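You operate a simulated robot arm through the tools that you are given. There is no shell and no other tool. Be economical: measure what you need, move in short steps, check, and stop when the job is done.

The job below is to be done with a simulated two-armed robot. You get a single attempt, and the scene is never put back.

## Task
Wipe up the spill on the top of the workbench with the orange towel there and put it back.

It is judged by the outcome, as a careful person would: the job done as asked, and still so three seconds after it is handed in. It fails if anything else is knocked over, pushed out of place, dropped, spilled or broken. Flat cloth is picked up by pressing the open fingertips on it (5 to 10 N) and closing them slowly along it; thin cloth reads only 2 to 8 mm in the jaws.

## Robot
Two 7-joint arms with two-finger parallel grippers on one trunk, on a base that drives. Base frame: it is fixed to the floor where the robot stands at the start and does not move with it; the origin is under the middle of the robot, x ahead of it, y to its left, z up. Lengths are in m, angles in rad, forces in N, time in s.
The left shoulder is at the start at [0.07, 0.189, 1.19], the right one opposite. Places, roughly: orange towel [0.5, 0, 0.9]. Payload 3.91 kg a hand.
Tool frame (each hand has its own): the origin (TCP) lies between the finger pads and is the grasp point; the fingertips stand 0.03 m ahead of it; z points along the fingers, y is the line along which they close. The gripper opens to 0.11 m. The fingers are 0.02 m wide and 0.01 m thick; the gripper's body (0.048 by 0.112 m) begins 0.055 m behind the TCP.
Orientation is that of the tool frame in the base frame, as a unit quaternion [x, y, z, w]. With the fingers straight down and closing along the base's y, the tool's x points along the base's -x, its y along +y and its z along -z.

## Interface
- The arms move only by the tool arm_command. It takes "left_increments", "right_increments" or both (then of equal length, played together; a hand with none holds still); each is a list of rows, each an object of numbers (a shift or turn left out is 0, a gripper value left out holds the last): "x", "y", "z": the shift along the tool's x, y, z in m; "ax", "ay", "az": the turn, a rotation vector about the tool's x, y, z in rad; "hand": the closure, from 0 (fully open) to 1 (shut). In form: [{"x": .., "y": .., "z": .., "ax": .., "ay": .., "az": .., "hand": ..}, ...]. A call has 1 to 12 rows; each row is the pose to reach, as a shift and turn from the pose commanded when the call began, along the tool's axes at that moment. Each row takes 0.2 s and may step no farther than 0.05 m and 0.15 rad from the row before; otherwise, or with a gripper value out of range, the whole call is refused. A pose out of reach is approached as far as the arm can. The call stops where the force on the tool passes 40 N (or 10 N more than at its start, if that is more) or the arm is blocked; 0.2 s more then pass. Each finger travels about 0.072 m/s and halts on what it meets, pressing with about 29 N; the grip force reading is that of the motor and also rises with nothing between the fingers. The clock runs only during rows and for 0.2 s after the last one: add rows that repeat a pose to give the fingers time. It gives the time, the measured TCP pose, the force on the tool (base axes), the opening and the grip force at its end, in the units of the frame above (readings bear some noise), with the torque about the TCP (base axes, N m) and any sound that the robot's microphone picked up.
- Cameras (640 x 400 px; columns grow to the right, rows downward): "scene" is now at [0.136, 0.0212, 1.4128]; the picture's right is [0.23, -0.97, 0.00], its down [-0.60, -0.14, -0.79] and it looks along [0.77, 0.19, -0.61] (base axes); focal length 240 px, centre (320, 200). "left" rides on the left gripper at [0.072, -0.017, -0.103] in its tool frame; the picture's right is [0.23, 0.97, 0.00], its down [-0.76, 0.18, -0.62] and it looks along [-0.61, 0.14, 0.78] (tool axes); focal length 222 px, centre (320, 200). "right" rides on the right gripper at [0.072, 0.017, -0.103] in its tool frame; the picture's right is [-0.23, 0.97, 0.00], its down [-0.76, -0.18, -0.62] and it looks along [-0.61, -0.14, 0.78] (tool axes); focal length 222 px, centre (320, 200). There is no depth. A picture from a camera that has moved, and an enlarged one, comes with that camera's place and axes in the base frame and with its lens.
- get_image(camera): a new picture of that camera. No time passes.
- raise_lower(by): slides the trunk up (or, below 0, down) by that many m; the arms and the scene camera ride with it, the base frame stays. It gives what a move gives, with no picture.
- roll_base(legs): drives the robot by 1 to 6 legs, each [ahead, turn to the left] in m and rad, along the robot's own axes; the way and the turn of a leg run together, so that a leg with both is an arc; at most 1.5 m and 3.142 rad a leg. The arms and the cameras ride along, it lands a little off, and it stops where it bumps. It gives what a move gives.
- head_to(pan, tilt): turns the head with the scene camera to pan (to the left, within 1.501 rad either way) and tilt (down, from -0.506 to 1.204), counted from straight ahead of the robot. It gives what a move gives.
- zoom(camera, box): a new picture of the part [left, top, right, bottom] of that camera's present view, enlarged. No time passes.
- sign_off(): hands the job in; it is judged then, once.

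Go step by step. Nothing tells you exact positions but the pictures and the camera data: compare them with the known pose of the tool, close in by small moves and look again before you grip or let go. The budget is 120 turns and 92 pictures, counting those below and the enlarged ones. Unless the task says otherwise, let go and move clear before handing in, and close with one line.

The tools are called as a command line: name --argument value ..., lists and objects as JSON in quotes. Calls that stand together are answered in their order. arm_command: Moves the arms, as the interface text tells. Its arguments: {"type":"object","properties":{"left_increments":{"type":"array","items":{"type":"object","properties":{"x":{"type":"number"},"y":{"type":"number"},"z":{"type":"number"},"ax":{"type":"number"},"ay":{"type":"number"},"az":{"type":"number"},"hand":{"type":"number"}}}},"right_increments":{"type":"array","items":{"type":"object","properties":{"x":{"type":"number"},"y":{"type":"number"},"z":{"type":"number"},"ax":{"type":"number"},"ay":{"type":"number"},"az":{"type":"number"},"hand":{"type":"number"}}}}},"required":[]} The other tools are called the same way: raise_lower (by) slides the trunk up or down; roll_base (legs) drives the base; head_to (pan, tilt) turns the head that bears the scene camera; get_image (camera) takes a picture; zoom (camera, box) takes an enlarged picture of a part of a camera's view; sign_off () hands the job in.

At the start:

```text
time_s: 0.0
left_tool_pos: [0.4592, 0.3111, 1.1852]
left_tool_rot: [0.001, 1.0, 0.0, 0.001]
left_ft_force: [-0.1, -0.7, -0.8]
left_wrist_torque: [0.01, 0.0, -0.02]
left_width: 0.1098
left_grip_force: 0.0
right_tool_pos: [0.4548, -0.0472, 1.2758]
right_tool_rot: [-0.001, 1.0, 0.0, 0.0]
right_ft_force: [0.7, 0.6, -1.1]
right_wrist_torque: [-0.03, 0.02, -0.01]
right_width: 0.11
right_grip_force: 0.0
trunk travel left (down, up): [-0.7, 0.24]
robot x, y, heading: [-0.0012, 0.001, -0.003]
head pan, tilt: [0.237, 0.661]
```

scene: 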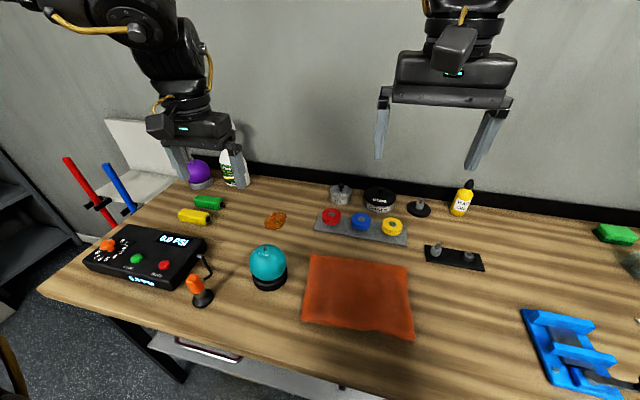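
right: 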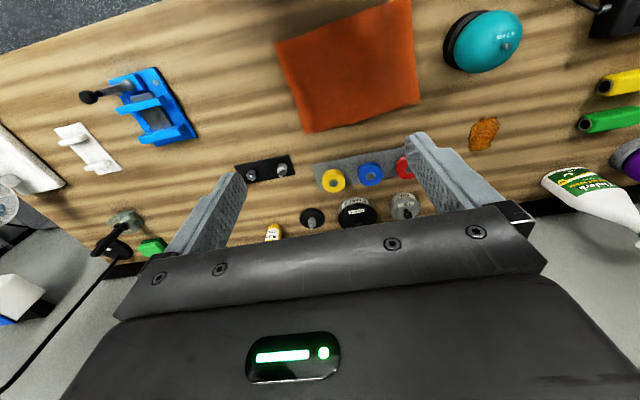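
left: 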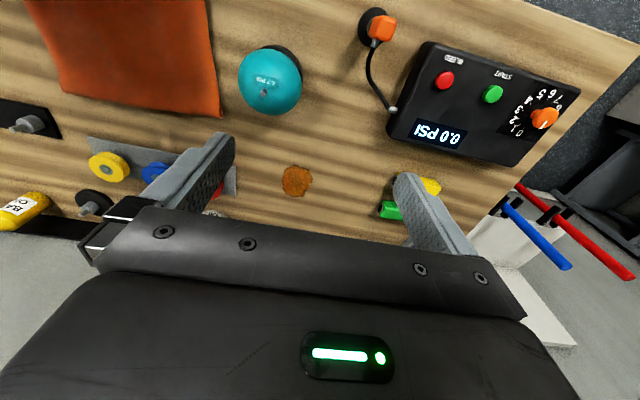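

The towel lies at about x 0.40–0.63, y −0.13–0.16, and the spill is at about (0.73, 0.34), between the teal gauge and the ring rack. I'll look closer and move the right arm aside first.

zoom --camera "scene" --box '[220, 180, 440, 350]'

arm_command --right_increments '[{"y": -0.05}, {"y": -0.1}, {"y": -0.15}, {"y": -0.2}, {"y": -0.25}, {"y": -0.28}]'

```text
2.35 times, centred on (330, 265) of scene
camera zoom: at [0.136, 0.0212, 1.4128], right [0.23, -0.97, 0.0], down [-0.6, -0.14, -0.79], along [0.77, 0.19, -0.61], focal length 566 px, centre (296, 47)
```

zoom: 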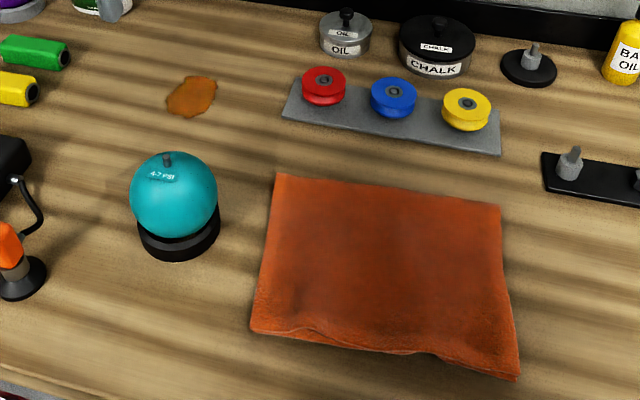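

```text
time_s: 1.4
left_tool_pos: [0.4598, 0.3111, 1.1845]
left_tool_rot: [0.0, 1.0, 0.0, -0.001]
left_ft_force: [0.2, -0.1, 0.6]
left_wrist_torque: [0.0, 0.0, -0.02]
left_width: 0.1098
left_grip_force: 0.0
right_tool_pos: [0.4542, -0.3258, 1.2775]
right_tool_rot: [0.0, 1.0, -0.001, 0.001]
right_ft_force: [0.5, 0.2, 0.2]
right_wrist_torque: [-0.01, -0.02, 0.0]
right_width: 0.11
right_grip_force: 0.0
trunk travel left (down, up): [-0.7, 0.24]
robot x, y, heading: [0.0011, 0.0008, -0.001]
head pan, tilt: [0.237, 0.661]
```

The picture confirms the layout. Next I take the left hand over the towel's middle, fingers half open.

arm_command --left_increments '[{"x": -0.01, "y": -0.045, "hand": 0.45}, {"x": -0.02, "y": -0.09}, {"x": -0.03, "y": -0.135}, {"x": -0.04, "y": -0.18}, {"x": -0.05, "y": -0.225}, {"x": -0.05, "y": -0.27}, {"x": -0.05, "y": -0.306}, {"x": -0.05, "y": -0.306, "z": 0.05}, {"x": -0.05, "y": -0.306, "z": 0.1}, {"x": -0.05, "y": -0.306, "z": 0.15}, {"x": -0.05, "y": -0.306, "z": 0.2}, {"x": -0.05, "y": -0.306, "z": 0.24}]'

get_image --camera "scene"

get_image --camera "left"

```text
time_s: 4.0
left_tool_pos: [0.472, 0.2255, 1.0247]
left_tool_rot: [0.0, 1.0, -0.001, -0.001]
left_ft_force: [-0.2, -1.2, 0.3]
left_wrist_torque: [0.05, -0.02, -0.02]
left_width: 0.0606
left_grip_force: 0.0
left hand out of reach, approached as far as the arm can: row 2, 3, 4, 5, 6, 7, 8, 9, 10, 11, 12
right_tool_pos: [0.4549, -0.3256, 1.2757]
right_tool_rot: [0.0, 1.0, 0.0, 0.0]
right_ft_force: [0.0, -0.1, -0.7]
right_wrist_torque: [0.02, -0.01, 0.04]
right_width: 0.11
right_grip_force: 0.0
trunk travel left (down, up): [-0.7, 0.24]
robot x, y, heading: [-0.0009, 0.0009, 0.003]
head pan, tilt: [0.237, 0.661]
```

```text
87 pictures are left
camera scene: at [0.1368, 0.0213, 1.4127], right [0.23, -0.97, 0.0], down [-0.6, -0.14, -0.79], along [0.77, 0.19, -0.61], focal length 240 px, centre (320, 200)
```

scene: 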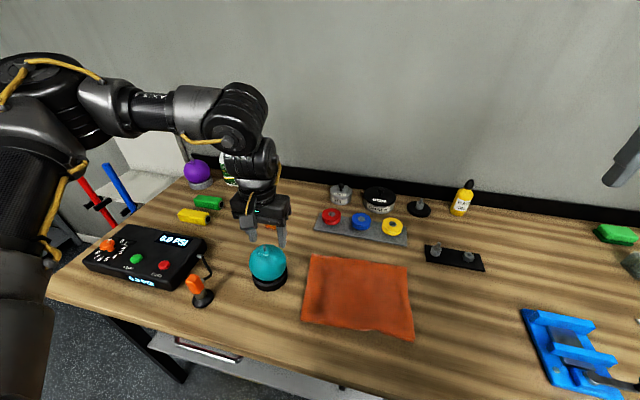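

```text
86 pictures are left
camera left: at [0.3997, 0.2099, 1.127], right [-0.23, 0.97, 0.0], down [0.76, 0.18, 0.62], along [0.61, 0.14, -0.78], focal length 222 px, centre (320, 200)
```

left: 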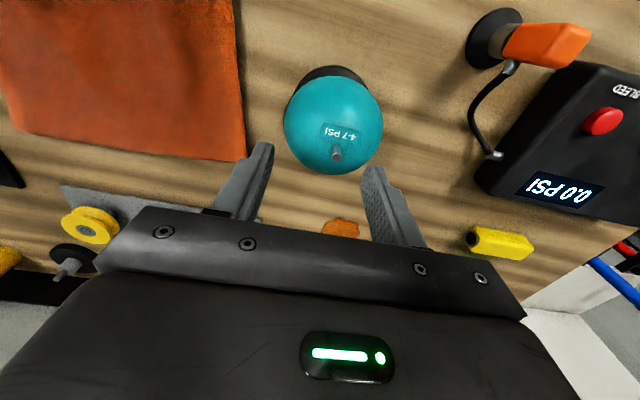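

The left arm couldn't cross that far. I'll lift it, turn the base about 0.35 rad to the right so the towel and spill both fall in the left arm's range, and try again.

arm_command --left_increments '[{"z": -0.05}, {"z": -0.1}, {"z": -0.13}]'

roll_base --legs '[[0, -0.35]]'

head_to --pan 0.6 --tilt 0.75

get_image --camera "scene"

```text
time_s: 4.8
left_tool_pos: [0.4654, 0.2431, 1.1485]
left_tool_rot: [0.0, 1.0, -0.002, 0.001]
left_ft_force: [0.1, -0.1, 0.1]
left_wrist_torque: [-0.01, 0.02, 0.0]
left_width: 0.0603
left_grip_force: 0.1
left hand out of reach, approached as far as the arm can: row 2, 3
right_tool_pos: [0.4536, -0.3263, 1.277]
right_tool_rot: [0.0, 1.0, 0.0, 0.0]
right_ft_force: [0.4, 0.3, 0.2]
right_wrist_torque: [0.01, -0.02, 0.0]
right_width: 0.1102
right_grip_force: 0.0
trunk travel left (down, up): [-0.7, 0.24]
robot x, y, heading: [0.0015, 0.0071, 0.001]
head pan, tilt: [0.237, 0.661]
```

```text
time_s: 6.3
left_tool_pos: [0.5217, 0.0702, 1.1481]
left_tool_rot: [0.173, 0.985, -0.003, 0.001]
left_ft_force: [-0.5, 0.8, -0.5]
left_wrist_torque: [-0.03, -0.01, -0.05]
left_width: 0.0607
left_grip_force: 0.1
right_tool_pos: [0.3164, -0.4611, 1.2772]
right_tool_rot: [0.173, 0.985, 0.0, 0.0]
right_ft_force: [0.0, 0.2, -0.1]
right_wrist_torque: [0.0, -0.02, -0.06]
right_width: 0.1099
right_grip_force: 0.0
trunk travel left (down, up): [-0.7, 0.24]
robot x, y, heading: [0.0012, -0.0022, -0.347]
head pan, tilt: [0.237, 0.661]
```

```text
time_s: 7.1
left_tool_pos: [0.5208, 0.0699, 1.1479]
left_tool_rot: [0.173, 0.985, -0.002, 0.0]
left_ft_force: [0.6, -0.2, -0.9]
left_wrist_torque: [0.02, 0.0, 0.0]
left_width: 0.0601
left_grip_force: 0.0
right_tool_pos: [0.3157, -0.4616, 1.2765]
right_tool_rot: [0.173, 0.985, 0.0, 0.0]
right_ft_force: [0.1, 0.8, 0.5]
right_wrist_torque: [0.0, 0.02, -0.01]
right_width: 0.1099
right_grip_force: 0.0
trunk travel left (down, up): [-0.7, 0.24]
robot x, y, heading: [-0.0013, 0.0009, -0.344]
head pan, tilt: [0.6, 0.75]
```

```text
85 pictures are left
camera scene: at [0.1291, 0.0038, 1.4053], right [0.25, -0.97, 0.0], down [-0.66, -0.17, -0.73], along [0.71, 0.18, -0.68], focal length 240 px, centre (320, 200)
```

scene: 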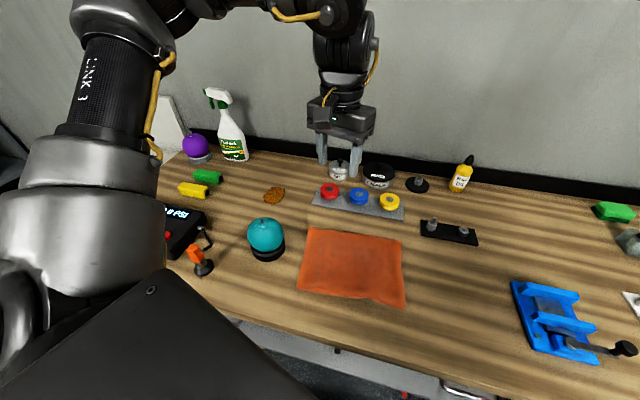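

The hand is still near its inner limit, so I turn another 0.2 rad to put the towel well inside range.

roll_base --legs '[[0, -0.2]]'

head_to --pan 0.8 --tilt 0.8

```text
time_s: 8.3
left_tool_pos: [0.5245, -0.0331, 1.148]
left_tool_rot: [0.27, 0.963, -0.002, 0.0]
left_ft_force: [0.0, 1.0, 0.0]
left_wrist_torque: [0.01, 0.02, -0.01]
left_width: 0.0605
left_grip_force: 0.0
right_tool_pos: [0.218, -0.5139, 1.2761]
right_tool_rot: [0.27, 0.963, 0.0, -0.001]
right_ft_force: [-0.1, 0.0, 0.2]
right_wrist_torque: [0.0, 0.01, 0.02]
right_width: 0.1101
right_grip_force: 0.1
trunk travel left (down, up): [-0.7, 0.24]
robot x, y, heading: [0.0007, -0.0018, -0.547]
head pan, tilt: [0.6, 0.75]
```

```text
time_s: 9.0
left_tool_pos: [0.5242, -0.0355, 1.1477]
left_tool_rot: [0.269, 0.963, -0.002, 0.0]
left_ft_force: [0.0, 0.6, -0.2]
left_wrist_torque: [-0.02, 0.0, 0.01]
left_width: 0.0604
left_grip_force: 0.0
right_tool_pos: [0.2179, -0.5152, 1.2755]
right_tool_rot: [0.27, 0.963, 0.001, 0.0]
right_ft_force: [-0.7, 0.0, -0.4]
right_wrist_torque: [0.0, 0.01, 0.0]
right_width: 0.1098
right_grip_force: 0.1
trunk travel left (down, up): [-0.7, 0.24]
robot x, y, heading: [-0.0012, 0.0003, -0.545]
head pan, tilt: [0.799, 0.799]
```

arm_command --left_increments '[{"x": 0.028, "y": 0.03}, {"x": 0.028, "y": 0.03, "z": 0.05}, {"x": 0.028, "y": 0.03, "z": 0.1}, {"x": 0.028, "y": 0.03, "z": 0.15}, {"x": 0.028, "y": 0.03, "z": 0.2}, {"x": 0.028, "y": 0.03, "z": 0.25}]'

get_image --camera "scene"

get_image --camera "left"

```text
time_s: 10.4
left_tool_pos: [0.5148, 0.0026, 0.8987]
left_tool_rot: [0.27, 0.963, -0.003, 0.001]
left_ft_force: [0.3, -0.8, 1.4]
left_wrist_torque: [-0.02, -0.02, -0.04]
left_width: 0.0603
left_grip_force: 0.0
right_tool_pos: [0.2187, -0.5163, 1.2771]
right_tool_rot: [0.27, 0.963, 0.0, -0.001]
right_ft_force: [-0.1, -0.3, 0.3]
right_wrist_torque: [0.0, -0.02, 0.04]
right_width: 0.1097
right_grip_force: 0.1
trunk travel left (down, up): [-0.7, 0.24]
robot x, y, heading: [0.0023, 0.0001, -0.549]
head pan, tilt: [0.799, 0.799]
```

```text
84 pictures are left
camera scene: at [0.1238, -0.006, 1.4012], right [0.25, -0.97, 0.0], down [-0.69, -0.18, -0.7], along [0.67, 0.17, -0.72], focal length 240 px, centre (320, 200)
```

scene: 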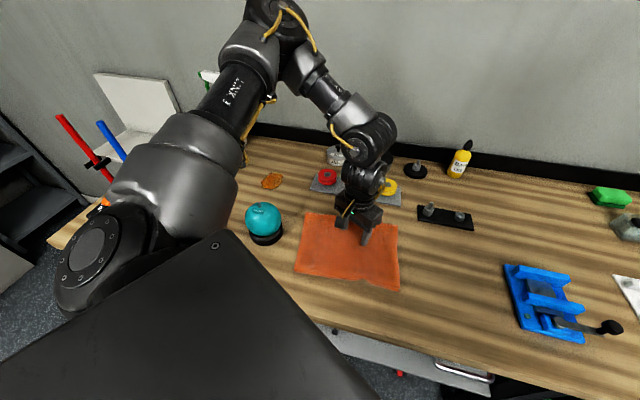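

```text
83 pictures are left
camera left: at [0.4441, 0.028, 1.001], right [0.31, 0.95, 0.0], down [0.74, -0.24, 0.62], along [0.59, -0.2, -0.78], focal length 222 px, centre (320, 200)
```

left: 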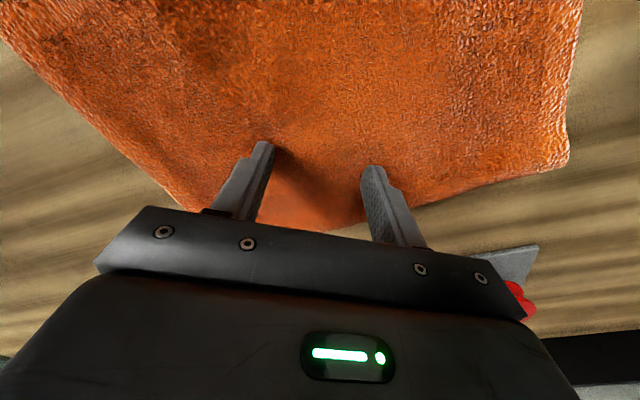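

Hand is above the towel's middle. I lower until the fingertips press.

arm_command --left_increments '[{"z": 0.02}, {"z": 0.035}, {"z": 0.042}, {"z": 0.044}]'

```text
time_s: 10.8
left_tool_pos: [0.5133, 0.0028, 0.8937]
left_tool_rot: [0.269, 0.963, -0.005, 0.005]
left_ft_force: [-3.4, 4.2, 16.3]
left_wrist_torque: [0.27, 0.03, 0.04]
left_width: 0.0607
left_grip_force: 0.5
left hand out of reach, approached as far as the arm can: row 1
right_tool_pos: [0.2162, -0.5148, 1.277]
right_tool_rot: [0.269, 0.963, 0.001, 0.002]
right_ft_force: [-0.2, -0.1, -0.5]
right_wrist_torque: [0.01, 0.01, 0.0]
right_width: 0.1101
right_grip_force: 0.0
trunk travel left (down, up): [-0.7, 0.24]
robot x, y, heading: [-0.0025, 0.0011, -0.55]
head pan, tilt: [0.799, 0.799]
stopped in row 1 (left hand): the force on the tool passed its limit (the readings are from after the stop); the commanded pose is now the measured one
```

The hand stopped early with tips still near z 0.864; I need to see what it touched.

zoom --camera "scene" --box '[220, 120, 460, 310]'

get_image --camera "left"

get_image --camera "right"

```text
2.11 times, centred on (340, 215) of scene
camera zoom: at [0.1196, -0.0057, 1.4017], right [0.25, -0.97, 0.0], down [-0.69, -0.18, -0.7], along [0.68, 0.18, -0.72], focal length 506 px, centre (278, 168)
```

zoom: 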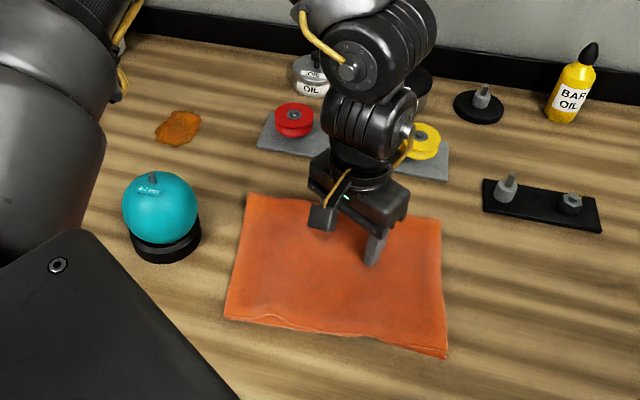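

```text
81 pictures are left
camera left: at [0.4429, 0.0292, 0.9973], right [0.31, 0.95, -0.01], down [0.74, -0.24, 0.63], along [0.6, -0.2, -0.78], focal length 222 px, centre (320, 200)
```

left: 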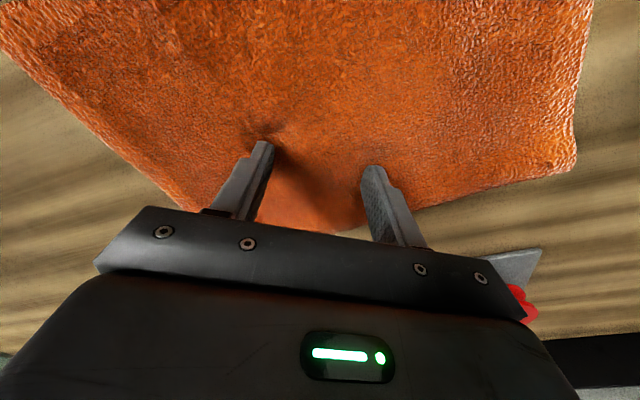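

```text
80 pictures are left
camera right: at [0.1628, -0.4625, 1.3804], right [0.7, 0.71, 0.0], down [0.56, -0.55, 0.62], along [0.45, -0.44, -0.78], focal length 222 px, centre (320, 200)
```

right: 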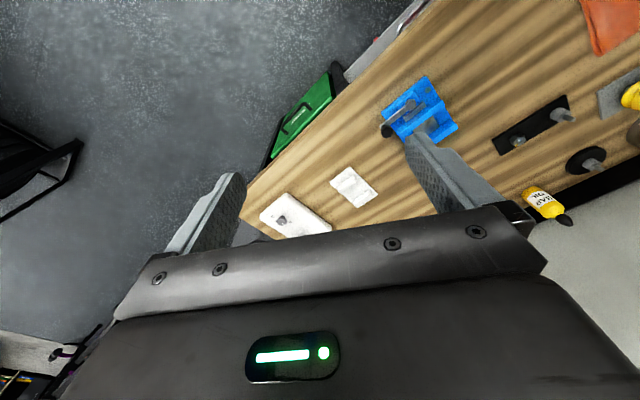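

The fingertips are on the towel: triangulating a towel corner from two cameras shows the surface is really at z ≈ 0.865, so the spill is near (0.69, 0.315). I lift, shift the pinch point slightly right, and press gently.

arm_command --left_increments '[{"z": -0.015}, {"x": -0.005, "y": -0.023, "z": -0.015}, {"x": -0.005, "y": -0.023, "z": -0.006}, {"x": -0.005, "y": -0.023, "z": -0.003}, {"x": -0.005, "y": -0.023, "z": -0.001}, {"x": -0.005, "y": -0.023, "z": 0.0}]'

```text
time_s: 12.2
left_tool_pos: [0.5151, -0.006, 0.9028]
left_tool_rot: [0.27, 0.963, -0.007, 0.002]
left_ft_force: [0.1, -0.4, -0.1]
left_wrist_torque: [0.02, 0.01, 0.02]
left_width: 0.0606
left_grip_force: 0.1
left hand out of reach, approached as far as the arm can: row 2, 3, 4, 5, 6
right_tool_pos: [0.2172, -0.514, 1.2761]
right_tool_rot: [0.27, 0.963, 0.0, 0.0]
right_ft_force: [-0.6, 0.3, 0.0]
right_wrist_torque: [-0.01, 0.02, -0.01]
right_width: 0.1098
right_grip_force: 0.0
trunk travel left (down, up): [-0.7, 0.24]
robot x, y, heading: [-0.0021, 0.0028, -0.549]
head pan, tilt: [0.799, 0.799]
```

The arm is at its inner limit here, so I lift and turn the base another 0.2 rad right.

arm_command --left_increments '[{"z": -0.05}, {"z": -0.1}, {"z": -0.14}]'

roll_base --legs '[[0, -0.2]]'

head_to --pan 1.0 --tilt 0.8

```text
time_s: 12.9
left_tool_pos: [0.514, -0.0041, 1.0426]
left_tool_rot: [0.27, 0.963, -0.005, 0.003]
left_ft_force: [0.3, -0.2, 0.5]
left_wrist_torque: [-0.02, -0.02, -0.01]
left_width: 0.0607
left_grip_force: 0.1
right_tool_pos: [0.2179, -0.5152, 1.2765]
right_tool_rot: [0.269, 0.963, 0.0, 0.0]
right_ft_force: [-0.4, 1.1, -0.3]
right_wrist_torque: [-0.02, -0.02, 0.02]
right_width: 0.1098
right_grip_force: 0.1
trunk travel left (down, up): [-0.7, 0.24]
robot x, y, heading: [-0.0003, 0.001, -0.546]
head pan, tilt: [0.799, 0.799]
```

```text
time_s: 14.1
left_tool_pos: [0.5048, -0.1082, 1.0409]
left_tool_rot: [0.365, 0.931, -0.006, 0.002]
left_ft_force: [0.9, 0.8, -0.5]
left_wrist_torque: [-0.02, -0.03, 0.03]
left_width: 0.0604
left_grip_force: 0.0
right_tool_pos: [0.1106, -0.5488, 1.2765]
right_tool_rot: [0.365, 0.931, -0.001, 0.0]
right_ft_force: [0.0, 0.4, -0.1]
right_wrist_torque: [0.02, -0.01, -0.03]
right_width: 0.11
right_grip_force: 0.0
trunk travel left (down, up): [-0.7, 0.24]
robot x, y, heading: [0.0014, -0.0004, -0.747]
head pan, tilt: [0.799, 0.799]
```

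```text
time_s: 14.8
left_tool_pos: [0.504, -0.1074, 1.0421]
left_tool_rot: [0.366, 0.931, -0.006, 0.003]
left_ft_force: [0.4, 0.3, -0.5]
left_wrist_torque: [0.0, -0.03, -0.01]
left_width: 0.0605
left_grip_force: 0.0
right_tool_pos: [0.1098, -0.5477, 1.2774]
right_tool_rot: [0.365, 0.931, 0.0, 0.0]
right_ft_force: [-0.2, 0.4, 0.3]
right_wrist_torque: [0.0, -0.03, -0.01]
right_width: 0.11
right_grip_force: 0.1
trunk travel left (down, up): [-0.7, 0.24]
robot x, y, heading: [-0.0013, -0.0004, -0.746]
head pan, tilt: [1.0, 0.799]
```

arm_command --left_increments '[{"x": 0.03, "y": 0.033}, {"x": 0.061, "y": 0.066}, {"x": 0.061, "y": 0.066, "z": 0.05}, {"x": 0.061, "y": 0.066, "z": 0.1}, {"x": 0.061, "y": 0.066, "z": 0.135}, {"x": 0.061, "y": 0.066, "z": 0.14}, {"x": 0.061, "y": 0.066, "z": 0.143}, {"x": 0.061, "y": 0.066, "z": 0.145}]'

```text
time_s: 16.6
left_tool_pos: [0.5042, -0.0185, 0.8967]
left_tool_rot: [0.365, 0.931, -0.007, 0.003]
left_ft_force: [-0.4, 1.0, 4.5]
left_wrist_torque: [0.06, -0.02, 0.07]
left_width: 0.0603
left_grip_force: 0.2
right_tool_pos: [0.1106, -0.547, 1.2767]
right_tool_rot: [0.366, 0.931, 0.0, 0.0]
right_ft_force: [-0.2, 0.6, -0.6]
right_wrist_torque: [0.0, 0.05, -0.01]
right_width: 0.11
right_grip_force: 0.0
trunk travel left (down, up): [-0.7, 0.24]
robot x, y, heading: [0.0017, 0.0029, -0.745]
head pan, tilt: [1.0, 0.799]
```

In reach now and touching at 4.5 N. I add about 1.5 mm of press, then close slowly.

arm_command --left_increments '[{"z": 0.001}, {"z": 0.0015}]'

get_image --camera "left"

get_image --camera "scene"

```text
time_s: 17.2
left_tool_pos: [0.5034, -0.0192, 0.895]
left_tool_rot: [0.366, 0.93, -0.006, 0.003]
left_ft_force: [-0.1, 2.2, 12.3]
left_wrist_torque: [0.15, -0.05, 0.05]
left_width: 0.0607
left_grip_force: 0.0
right_tool_pos: [0.1098, -0.5474, 1.2766]
right_tool_rot: [0.365, 0.931, -0.001, 0.001]
right_ft_force: [-0.5, 0.0, 0.0]
right_wrist_torque: [-0.02, -0.02, -0.02]
right_width: 0.1098
right_grip_force: 0.1
trunk travel left (down, up): [-0.7, 0.24]
robot x, y, heading: [0.0036, 0.0007, -0.742]
head pan, tilt: [1.0, 0.799]
```

```text
79 pictures are left
camera left: at [0.4382, 0.0212, 0.9977], right [0.5, 0.87, -0.01], down [0.68, -0.38, 0.63], along [0.54, -0.32, -0.78], focal length 222 px, centre (320, 200)
```

left: 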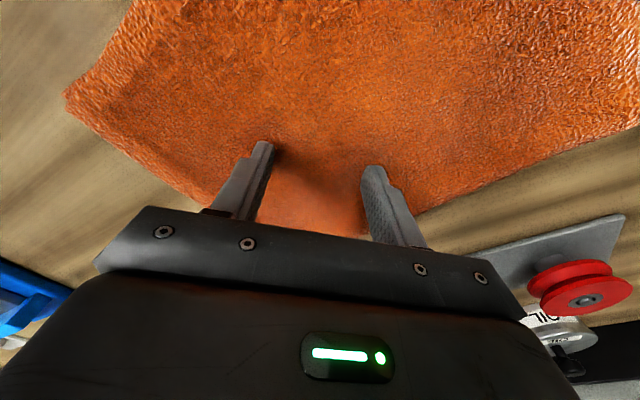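

```text
78 pictures are left
camera scene: at [0.1151, -0.0132, 1.4016], right [0.25, -0.97, 0.0], down [-0.69, -0.18, -0.7], along [0.68, 0.17, -0.72], focal length 240 px, centre (320, 200)
```

scene: 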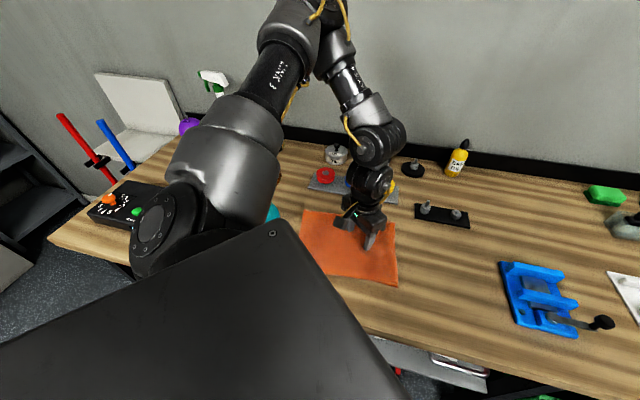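

Both tips sit on cloth. Now I close slowly along it.

arm_command --left_increments '[{"z": -0.0005, "hand": 0.5}, {"z": -0.0005, "hand": 0.55}, {"z": -0.0005, "hand": 0.6}, {"z": -0.0005, "hand": 0.65}, {"z": -0.0005, "hand": 0.7}, {"z": -0.0005, "hand": 0.75}, {"z": -0.0005, "hand": 0.8}, {"z": -0.0005, "hand": 0.85}, {"z": -0.0005, "hand": 0.9}, {"z": -0.0005, "hand": 0.95}, {"z": -0.0005, "hand": 1.0}, {"z": -0.0005, "hand": 1.0}]'

get_image --camera "left"

```text
time_s: 19.8
left_tool_pos: [0.504, -0.0189, 0.8947]
left_tool_rot: [0.365, 0.931, -0.007, 0.002]
left_ft_force: [0.5, 1.1, 14.4]
left_wrist_torque: [0.03, 0.02, -0.01]
left_width: 0.0085
left_grip_force: 29.0
right_tool_pos: [0.1089, -0.5468, 1.2772]
right_tool_rot: [0.364, 0.931, 0.0, 0.001]
right_ft_force: [-0.5, -0.3, -0.8]
right_wrist_torque: [0.01, -0.01, 0.02]
right_width: 0.1099
right_grip_force: 0.1
trunk travel left (down, up): [-0.7, 0.24]
robot x, y, heading: [-0.0045, 0.0039, -0.748]
head pan, tilt: [1.0, 0.799]
```

```text
77 pictures are left
camera left: at [0.4383, 0.021, 0.9976], right [0.5, 0.87, -0.01], down [0.68, -0.38, 0.63], along [0.54, -0.32, -0.78], focal length 222 px, centre (320, 200)
```

left: 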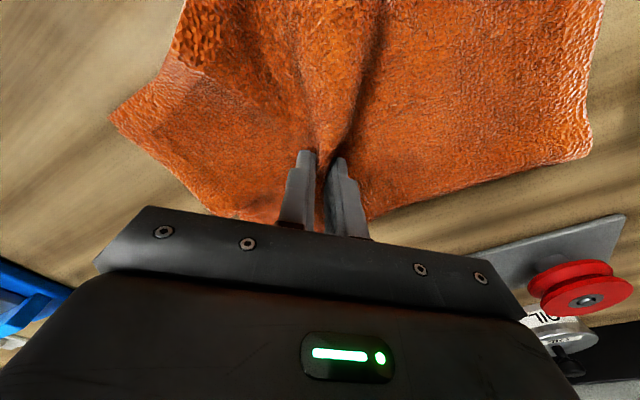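

Gripped (8.5 mm of cloth). I lift straight up.

arm_command --left_increments '[{"z": -0.02}, {"z": -0.05}, {"z": -0.09}, {"z": -0.13}, {"z": -0.17}, {"z": -0.21}, {"z": -0.25}, {"z": -0.25}, {"z": -0.25}]'

get_image --camera "left"

get_image --camera "scene"

```text
time_s: 21.8
left_tool_pos: [0.5067, -0.0163, 1.1458]
left_tool_rot: [0.366, 0.931, -0.007, 0.003]
left_ft_force: [0.0, 0.4, 0.3]
left_wrist_torque: [0.01, 0.0, -0.01]
left_width: 0.0082
left_grip_force: 29.4
right_tool_pos: [0.1109, -0.5472, 1.2762]
right_tool_rot: [0.364, 0.931, 0.0, 0.0]
right_ft_force: [0.5, -0.7, -0.2]
right_wrist_torque: [-0.03, 0.03, 0.04]
right_width: 0.1099
right_grip_force: 0.0
trunk travel left (down, up): [-0.7, 0.24]
robot x, y, heading: [0.0007, 0.0003, -0.742]
head pan, tilt: [1.0, 0.799]
```

```text
76 pictures are left
camera left: at [0.441, 0.0231, 1.2483], right [0.5, 0.87, -0.01], down [0.68, -0.38, 0.63], along [0.54, -0.32, -0.78], focal length 222 px, centre (320, 200)
```

left: 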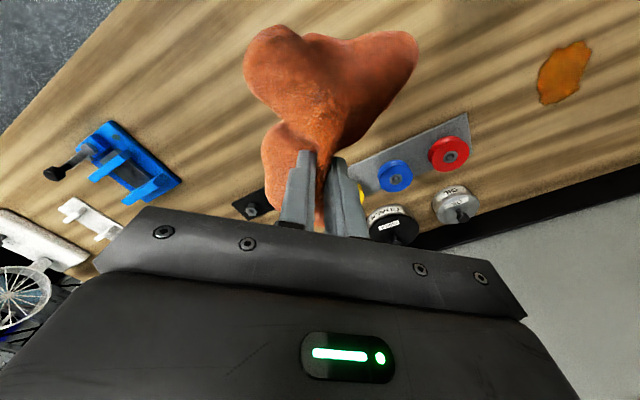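

```text
75 pictures are left
camera scene: at [0.1168, -0.0133, 1.4013], right [0.25, -0.97, 0.0], down [-0.69, -0.18, -0.7], along [0.67, 0.17, -0.72], focal length 240 px, centre (320, 200)
```

scene: 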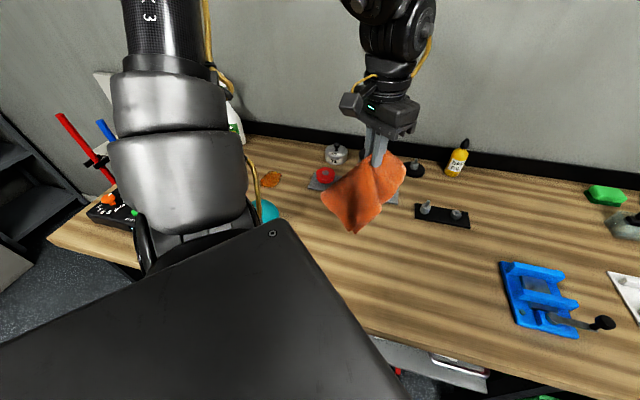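

Towel hangs cleanly. Two views agree the spill centre is about (0.67, 0.305); I carry the towel there at height.

arm_command --left_increments '[{"x": 0.012, "y": 0.043}, {"x": 0.024, "y": 0.086}, {"x": 0.037, "y": 0.13}, {"x": 0.049, "y": 0.173}, {"x": 0.061, "y": 0.216}, {"x": 0.073, "y": 0.26}, {"x": 0.086, "y": 0.303}, {"x": 0.098, "y": 0.346}, {"x": 0.098, "y": 0.346}]'

get_image --camera "left"

get_image --camera "scene"

```text
time_s: 23.8
left_tool_pos: [0.6675, 0.3032, 1.1425]
left_tool_rot: [0.366, 0.931, -0.007, 0.002]
left_ft_force: [0.7, 0.3, -1.1]
left_wrist_torque: [0.0, -0.01, -0.03]
left_width: 0.0079
left_grip_force: 28.1
right_tool_pos: [0.1098, -0.5477, 1.2777]
right_tool_rot: [0.365, 0.931, 0.0, 0.0]
right_ft_force: [-0.5, 0.1, 0.4]
right_wrist_torque: [-0.01, 0.02, 0.01]
right_width: 0.1099
right_grip_force: 0.2
trunk travel left (down, up): [-0.7, 0.24]
robot x, y, heading: [0.0016, -0.0013, -0.747]
head pan, tilt: [1.0, 0.799]
```

```text
74 pictures are left
camera left: at [0.6034, 0.3433, 1.2431], right [0.5, 0.87, -0.01], down [0.68, -0.38, 0.63], along [0.54, -0.32, -0.78], focal length 222 px, centre (320, 200)
```

left: 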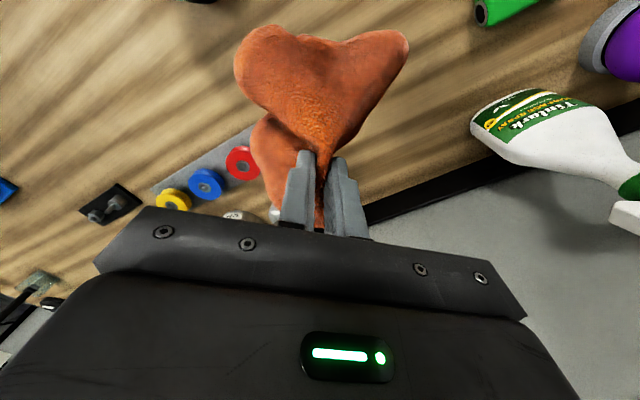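

```text
73 pictures are left
camera scene: at [0.1165, -0.0137, 1.4013], right [0.25, -0.97, 0.0], down [-0.69, -0.18, -0.7], along [0.68, 0.17, -0.72], focal length 240 px, centre (320, 200)
```

scene: 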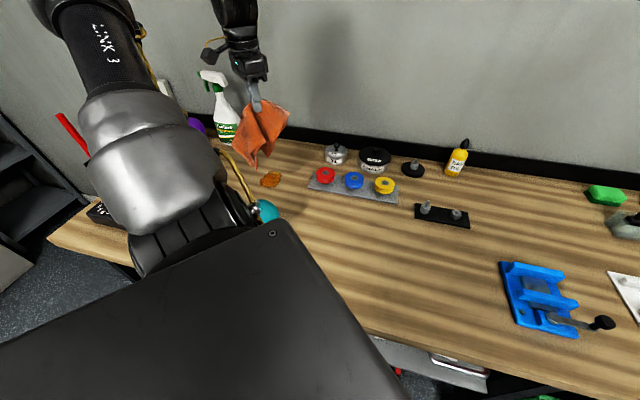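

Towel is above the spill with bottle and rack clear. I lower most of the way and check how the skirt sits.

arm_command --left_increments '[{"z": 0.045}, {"z": 0.09}, {"z": 0.13}, {"z": 0.16}, {"z": 0.18}, {"z": 0.18}]'

get_image --camera "left"

zoom --camera "scene" --box '[180, 90, 420, 240]'

```text
time_s: 25.2
left_tool_pos: [0.6672, 0.302, 0.9598]
left_tool_rot: [0.366, 0.931, -0.007, 0.003]
left_ft_force: [-0.1, -1.1, -0.3]
left_wrist_torque: [0.04, -0.01, -0.05]
left_width: 0.0076
left_grip_force: 29.2
right_tool_pos: [0.1101, -0.5487, 1.2766]
right_tool_rot: [0.366, 0.931, 0.001, 0.0]
right_ft_force: [-0.1, -1.0, 0.7]
right_wrist_torque: [0.04, 0.0, -0.03]
right_width: 0.11
right_grip_force: 0.1
trunk travel left (down, up): [-0.7, 0.24]
robot x, y, heading: [-0.0023, 0.0014, -0.749]
head pan, tilt: [1.0, 0.799]
```

```text
72 pictures are left
camera left: at [0.6025, 0.3421, 1.0618], right [0.5, 0.87, -0.01], down [0.68, -0.38, 0.63], along [0.54, -0.32, -0.78], focal length 222 px, centre (320, 200)
```

left: 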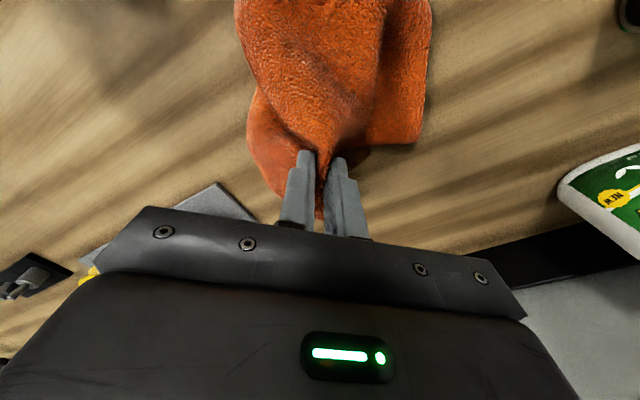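

```text
2.67 times, centred on (300, 165) of scene
camera zoom: at [0.1165, -0.0134, 1.4013], right [0.25, -0.97, 0.0], down [-0.69, -0.18, -0.7], along [0.68, 0.17, -0.72], focal length 641 px, centre (373, 293)
```

zoom: 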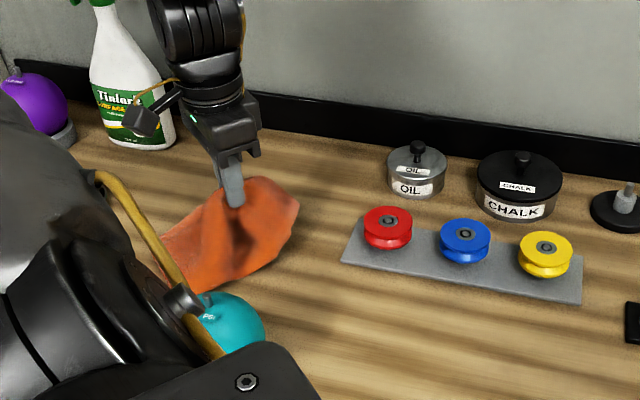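

Clear of the rack. I press the wad down onto the spill.

arm_command --left_increments '[{"z": 0.025}, {"z": 0.045}, {"z": 0.054}, {"z": 0.058}, {"z": 0.06}, {"z": 0.062}]'

zoom --camera "scene" --box '[180, 90, 420, 240]'

get_image --camera "left"

```text
time_s: 26.6
left_tool_pos: [0.6684, 0.3004, 0.9062]
left_tool_rot: [0.364, 0.931, -0.003, 0.008]
left_ft_force: [-4.8, -0.7, 26.9]
left_wrist_torque: [0.05, 0.2, 0.02]
left_width: 0.0082
left_grip_force: 29.1
right_tool_pos: [0.1074, -0.5482, 1.2764]
right_tool_rot: [0.365, 0.931, 0.001, 0.002]
right_ft_force: [0.7, -0.4, -0.4]
right_wrist_torque: [-0.04, -0.01, 0.01]
right_width: 0.11
right_grip_force: 0.0
trunk travel left (down, up): [-0.7, 0.24]
robot x, y, heading: [-0.0029, 0.0032, -0.747]
head pan, tilt: [1.0, 0.799]
stopped in row 6 (left hand): the force on the tool passed its limit (the readings are from after the stop); the commanded pose is now the measured one
```

```text
2.67 times, centred on (300, 165) of scene
camera zoom: at [0.1127, -0.0147, 1.4016], right [0.25, -0.97, 0.0], down [-0.69, -0.18, -0.7], along [0.68, 0.18, -0.71], focal length 641 px, centre (373, 293)
```

zoom: 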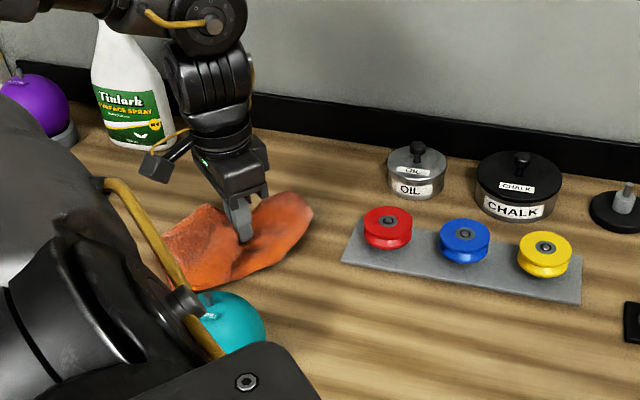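

```text
69 pictures are left
camera left: at [0.6018, 0.3404, 1.0073], right [0.49, 0.87, 0.0], down [0.67, -0.38, 0.64], along [0.55, -0.32, -0.77], focal length 222 px, centre (320, 200)
```

left: 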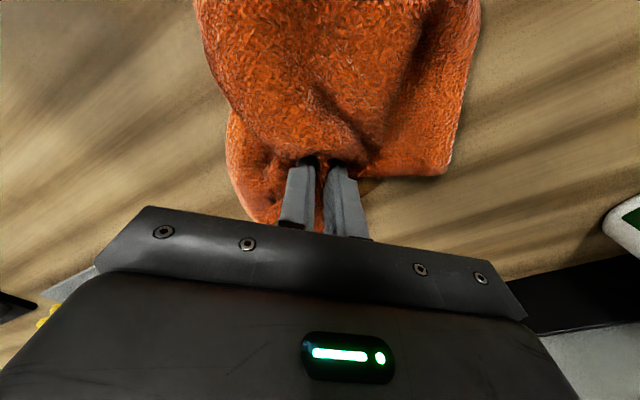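

Pressing firmly with clear margins. I ease off 2 mm and wipe in small strokes over the spill.

arm_command --left_increments '[{"z": -0.002}, {"x": 0.02, "z": -0.002}, {"x": 0.035, "z": -0.002}, {"x": 0.015, "z": -0.002}, {"x": -0.015, "z": -0.002}, {"x": -0.035, "z": -0.002}, {"x": -0.015, "z": -0.002}, {"z": -0.002, "y": 0.015}, {"z": -0.002, "y": 0.035}, {"z": -0.002, "y": 0.01}, {"z": -0.002, "y": -0.02}, {"z": -0.002, "y": -0.035}]'

get_image --camera "left"

zoom --camera "scene" --box '[180, 90, 420, 240]'

```text
time_s: 29.2
left_tool_pos: [0.6447, 0.2756, 0.904]
left_tool_rot: [0.364, 0.931, -0.005, 0.007]
left_ft_force: [3.2, 4.7, 15.7]
left_wrist_torque: [0.12, -0.24, 0.01]
left_width: 0.0082
left_grip_force: 29.5
right_tool_pos: [0.1094, -0.5476, 1.2768]
right_tool_rot: [0.365, 0.931, 0.0, 0.0]
right_ft_force: [0.2, 0.0, -0.2]
right_wrist_torque: [0.03, 0.05, -0.02]
right_width: 0.1098
right_grip_force: 0.0
trunk travel left (down, up): [-0.7, 0.24]
robot x, y, heading: [-0.0006, 0.0066, -0.749]
head pan, tilt: [1.0, 0.799]
```

```text
68 pictures are left
camera left: at [0.5789, 0.315, 1.0057], right [0.49, 0.87, -0.01], down [0.67, -0.38, 0.63], along [0.55, -0.32, -0.77], focal length 222 px, centre (320, 200)
```

left: 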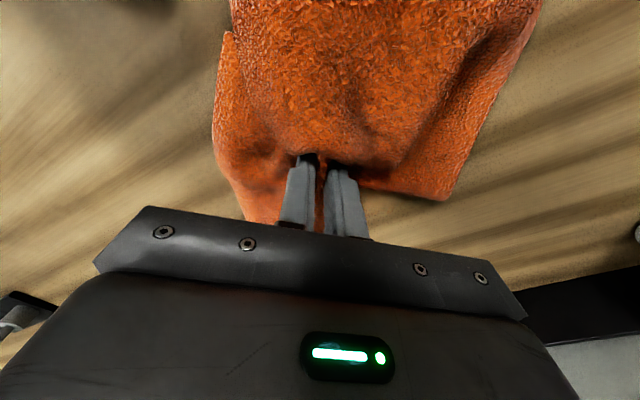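

```text
2.67 times, centred on (300, 165) of scene
camera zoom: at [0.1158, -0.0128, 1.4014], right [0.25, -0.97, 0.0], down [-0.69, -0.18, -0.7], along [0.68, 0.17, -0.72], focal length 641 px, centre (373, 293)
```

zoom: 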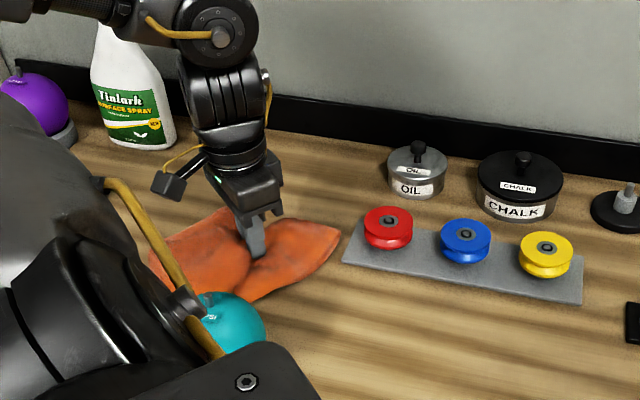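

Strokes done without touching the rack. I return to centre and lift to check the bench underneath.

arm_command --left_increments '[{"y": 0.02}, {"y": 0.035}, {"y": 0.035, "z": -0.04}, {"y": 0.035, "z": -0.09}, {"y": 0.035, "z": -0.14}, {"y": 0.035, "z": -0.19}, {"y": 0.035, "z": -0.235}, {"y": 0.035, "z": -0.235}]'

zoom --camera "scene" --box '[180, 90, 420, 240]'

get_image --camera "left"

```text
time_s: 31.0
left_tool_pos: [0.6703, 0.3068, 1.1398]
left_tool_rot: [0.365, 0.931, -0.005, 0.006]
left_ft_force: [-0.2, 0.4, -0.2]
left_wrist_torque: [0.0, -0.02, -0.01]
left_width: 0.0082
left_grip_force: 28.7
right_tool_pos: [0.1123, -0.5463, 1.2758]
right_tool_rot: [0.365, 0.931, -0.002, -0.001]
right_ft_force: [-0.1, -0.1, 0.2]
right_wrist_torque: [-0.01, -0.01, 0.0]
right_width: 0.1103
right_grip_force: 0.1
trunk travel left (down, up): [-0.7, 0.24]
robot x, y, heading: [-0.0015, 0.0007, -0.743]
head pan, tilt: [1.0, 0.799]
```

```text
2.67 times, centred on (300, 165) of scene
camera zoom: at [0.118, -0.0122, 1.4012], right [0.25, -0.97, 0.0], down [-0.69, -0.18, -0.7], along [0.67, 0.17, -0.72], focal length 641 px, centre (373, 293)
```

zoom: 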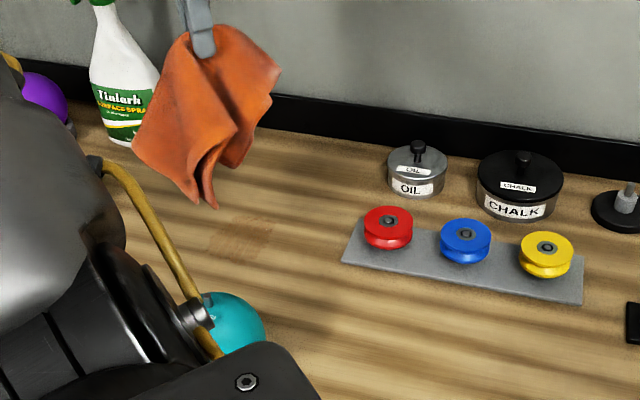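

```text
65 pictures are left
camera left: at [0.6052, 0.3468, 1.2423], right [0.49, 0.87, -0.01], down [0.68, -0.38, 0.63], along [0.55, -0.32, -0.77], focal length 222 px, centre (320, 200)
```

left: 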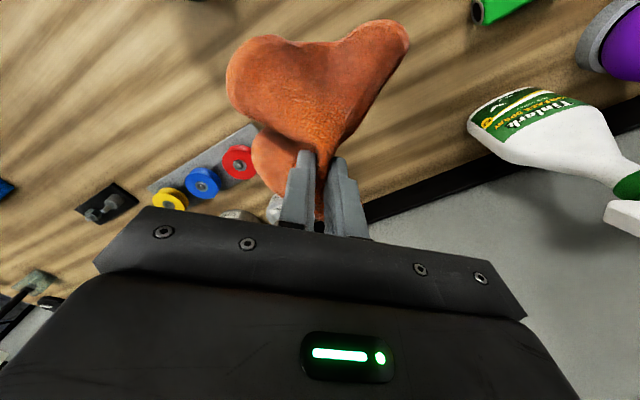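

The spill looks gone; I check closely for residue at that place.

zoom --camera "scene" --box '[225, 150, 315, 206]'

```text
7.11 times, centred on (270, 178) of scene
camera zoom: at [0.118, -0.0122, 1.4012], right [0.25, -0.97, 0.0], down [-0.69, -0.18, -0.7], along [0.67, 0.17, -0.72], focal length 1710 px, centre (676, 356)
```

zoom: 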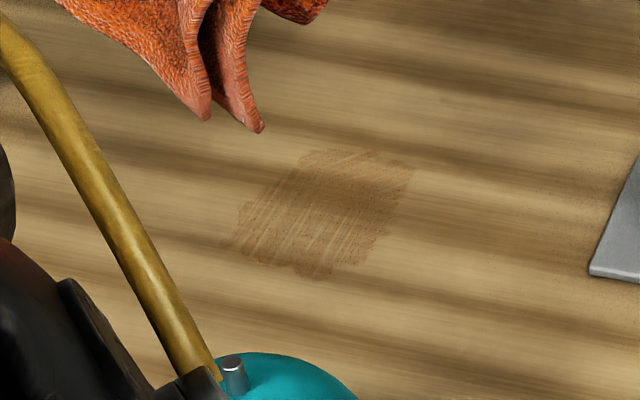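

A faint film remains, so I wipe again with more strokes.

arm_command --left_increments '[{"z": 0.05}, {"z": 0.1}, {"z": 0.15}, {"z": 0.19}, {"z": 0.215}, {"z": 0.228}, {"z": 0.232}, {"z": 0.234}, {"z": 0.235}]'

arm_command --left_increments '[{"x": 0.02}, {"x": 0.04}, {"x": 0.04, "y": 0.015}, {"x": 0.01, "y": 0.015}, {"x": -0.02, "y": 0.015}, {"x": -0.04, "y": 0.015}, {"x": -0.04, "y": -0.01}, {"x": -0.01, "y": -0.01}, {"x": 0.02, "y": -0.01}, {"x": 0.04, "y": -0.01}, {"x": 0.02, "y": -0.025}, {"x": -0.01, "y": -0.025}]'

get_image --camera "left"

```text
time_s: 33.0
left_tool_pos: [0.67, 0.2986, 0.9064]
left_tool_rot: [0.364, 0.931, -0.004, 0.009]
left_ft_force: [9.3, -2.5, 28.6]
left_wrist_torque: [-0.09, -0.29, 0.03]
left_width: 0.0082
left_grip_force: 28.7
right_tool_pos: [0.1088, -0.5507, 1.2755]
right_tool_rot: [0.365, 0.931, 0.002, 0.001]
right_ft_force: [-0.5, 0.1, -0.5]
right_wrist_torque: [0.02, -0.02, 0.01]
right_width: 0.1099
right_grip_force: 0.1
trunk travel left (down, up): [-0.7, 0.24]
robot x, y, heading: [0.0005, 0.0004, -0.748]
head pan, tilt: [1.0, 0.799]
```

```text
time_s: 35.6
left_tool_pos: [0.6562, 0.2742, 0.9056]
left_tool_rot: [0.365, 0.931, -0.003, 0.005]
left_ft_force: [-8.4, 7.3, 25.9]
left_wrist_torque: [0.28, 0.29, 0.01]
left_width: 0.0081
left_grip_force: 29.4
right_tool_pos: [0.108, -0.5487, 1.2762]
right_tool_rot: [0.365, 0.931, 0.001, 0.002]
right_ft_force: [0.2, 0.1, -0.2]
right_wrist_torque: [0.01, 0.01, -0.02]
right_width: 0.11
right_grip_force: 0.0
trunk travel left (down, up): [-0.7, 0.24]
robot x, y, heading: [-0.004, 0.0008, -0.748]
head pan, tilt: [1.0, 0.799]
```

```text
63 pictures are left
camera left: at [0.5902, 0.3137, 1.0076], right [0.49, 0.87, -0.01], down [0.68, -0.38, 0.63], along [0.55, -0.32, -0.77], focal length 222 px, centre (320, 200)
```

left: 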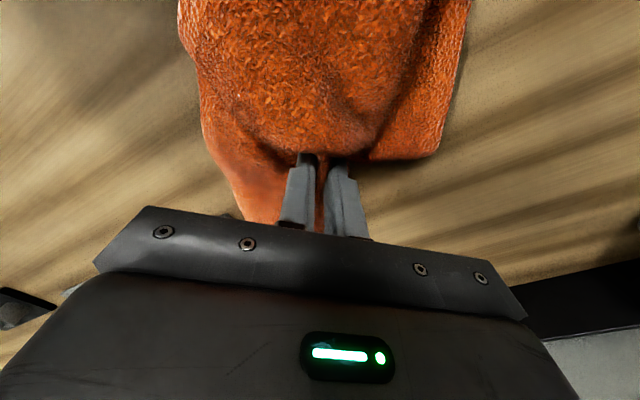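

Pressure is good (~26 N). One more set of crosswise strokes, then lift and look.

arm_command --left_increments '[{"x": 0.02, "y": 0.0}, {"x": 0.03, "y": 0.03}, {"x": 0.03, "y": 0.06}, {"x": 0.015, "y": 0.06}, {"x": 0.015, "y": 0.03}, {"x": 0.015, "y": 0.0}, {"x": 0.0, "y": 0.0}, {"x": 0.0, "y": 0.03}, {"x": 0.0, "y": 0.06}, {"x": -0.015, "y": 0.06}, {"x": -0.015, "y": 0.03}, {"x": -0.015, "y": 0.0}]'

arm_command --left_increments '[{"x": 0.02, "y": 0.02}, {"x": 0.025, "y": 0.025, "z": -0.03}, {"x": 0.025, "y": 0.025, "z": -0.08}, {"x": 0.025, "y": 0.025, "z": -0.13}, {"x": 0.025, "y": 0.025, "z": -0.18}, {"x": 0.025, "y": 0.025, "z": -0.23}, {"x": 0.025, "y": 0.025, "z": -0.24}]'

zoom --camera "scene" --box '[225, 150, 315, 206]'

```text
time_s: 38.2
left_tool_pos: [0.6705, 0.2635, 0.9057]
left_tool_rot: [0.366, 0.931, -0.005, 0.007]
left_ft_force: [4.8, 3.9, 22.1]
left_wrist_torque: [0.18, -0.11, -0.02]
left_width: 0.0078
left_grip_force: 29.1
right_tool_pos: [0.1087, -0.5493, 1.2766]
right_tool_rot: [0.365, 0.931, 0.001, 0.002]
right_ft_force: [-0.3, 1.0, 0.6]
right_wrist_torque: [-0.01, -0.02, 0.02]
right_width: 0.1099
right_grip_force: 0.1
trunk travel left (down, up): [-0.7, 0.24]
robot x, y, heading: [-0.0021, 0.0029, -0.748]
head pan, tilt: [1.0, 0.799]
```

```text
time_s: 39.8
left_tool_pos: [0.668, 0.3027, 1.1438]
left_tool_rot: [0.364, 0.931, -0.005, 0.005]
left_ft_force: [-0.1, -0.4, -0.8]
left_wrist_torque: [0.01, 0.0, -0.03]
left_width: 0.0081
left_grip_force: 29.2
right_tool_pos: [0.1113, -0.5478, 1.2759]
right_tool_rot: [0.365, 0.931, 0.0, 0.0]
right_ft_force: [0.2, 0.3, -0.4]
right_wrist_torque: [-0.02, 0.03, 0.0]
right_width: 0.1101
right_grip_force: 0.1
trunk travel left (down, up): [-0.7, 0.24]
robot x, y, heading: [0.0015, 0.0005, -0.747]
head pan, tilt: [1.0, 0.799]
```

```text
7.11 times, centred on (270, 178) of scene
camera zoom: at [0.1174, -0.0128, 1.4012], right [0.25, -0.97, 0.0], down [-0.69, -0.18, -0.7], along [0.67, 0.17, -0.72], focal length 1710 px, centre (676, 356)
```

zoom: 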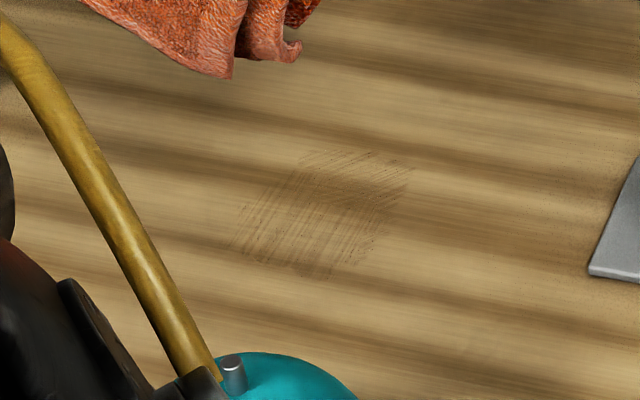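

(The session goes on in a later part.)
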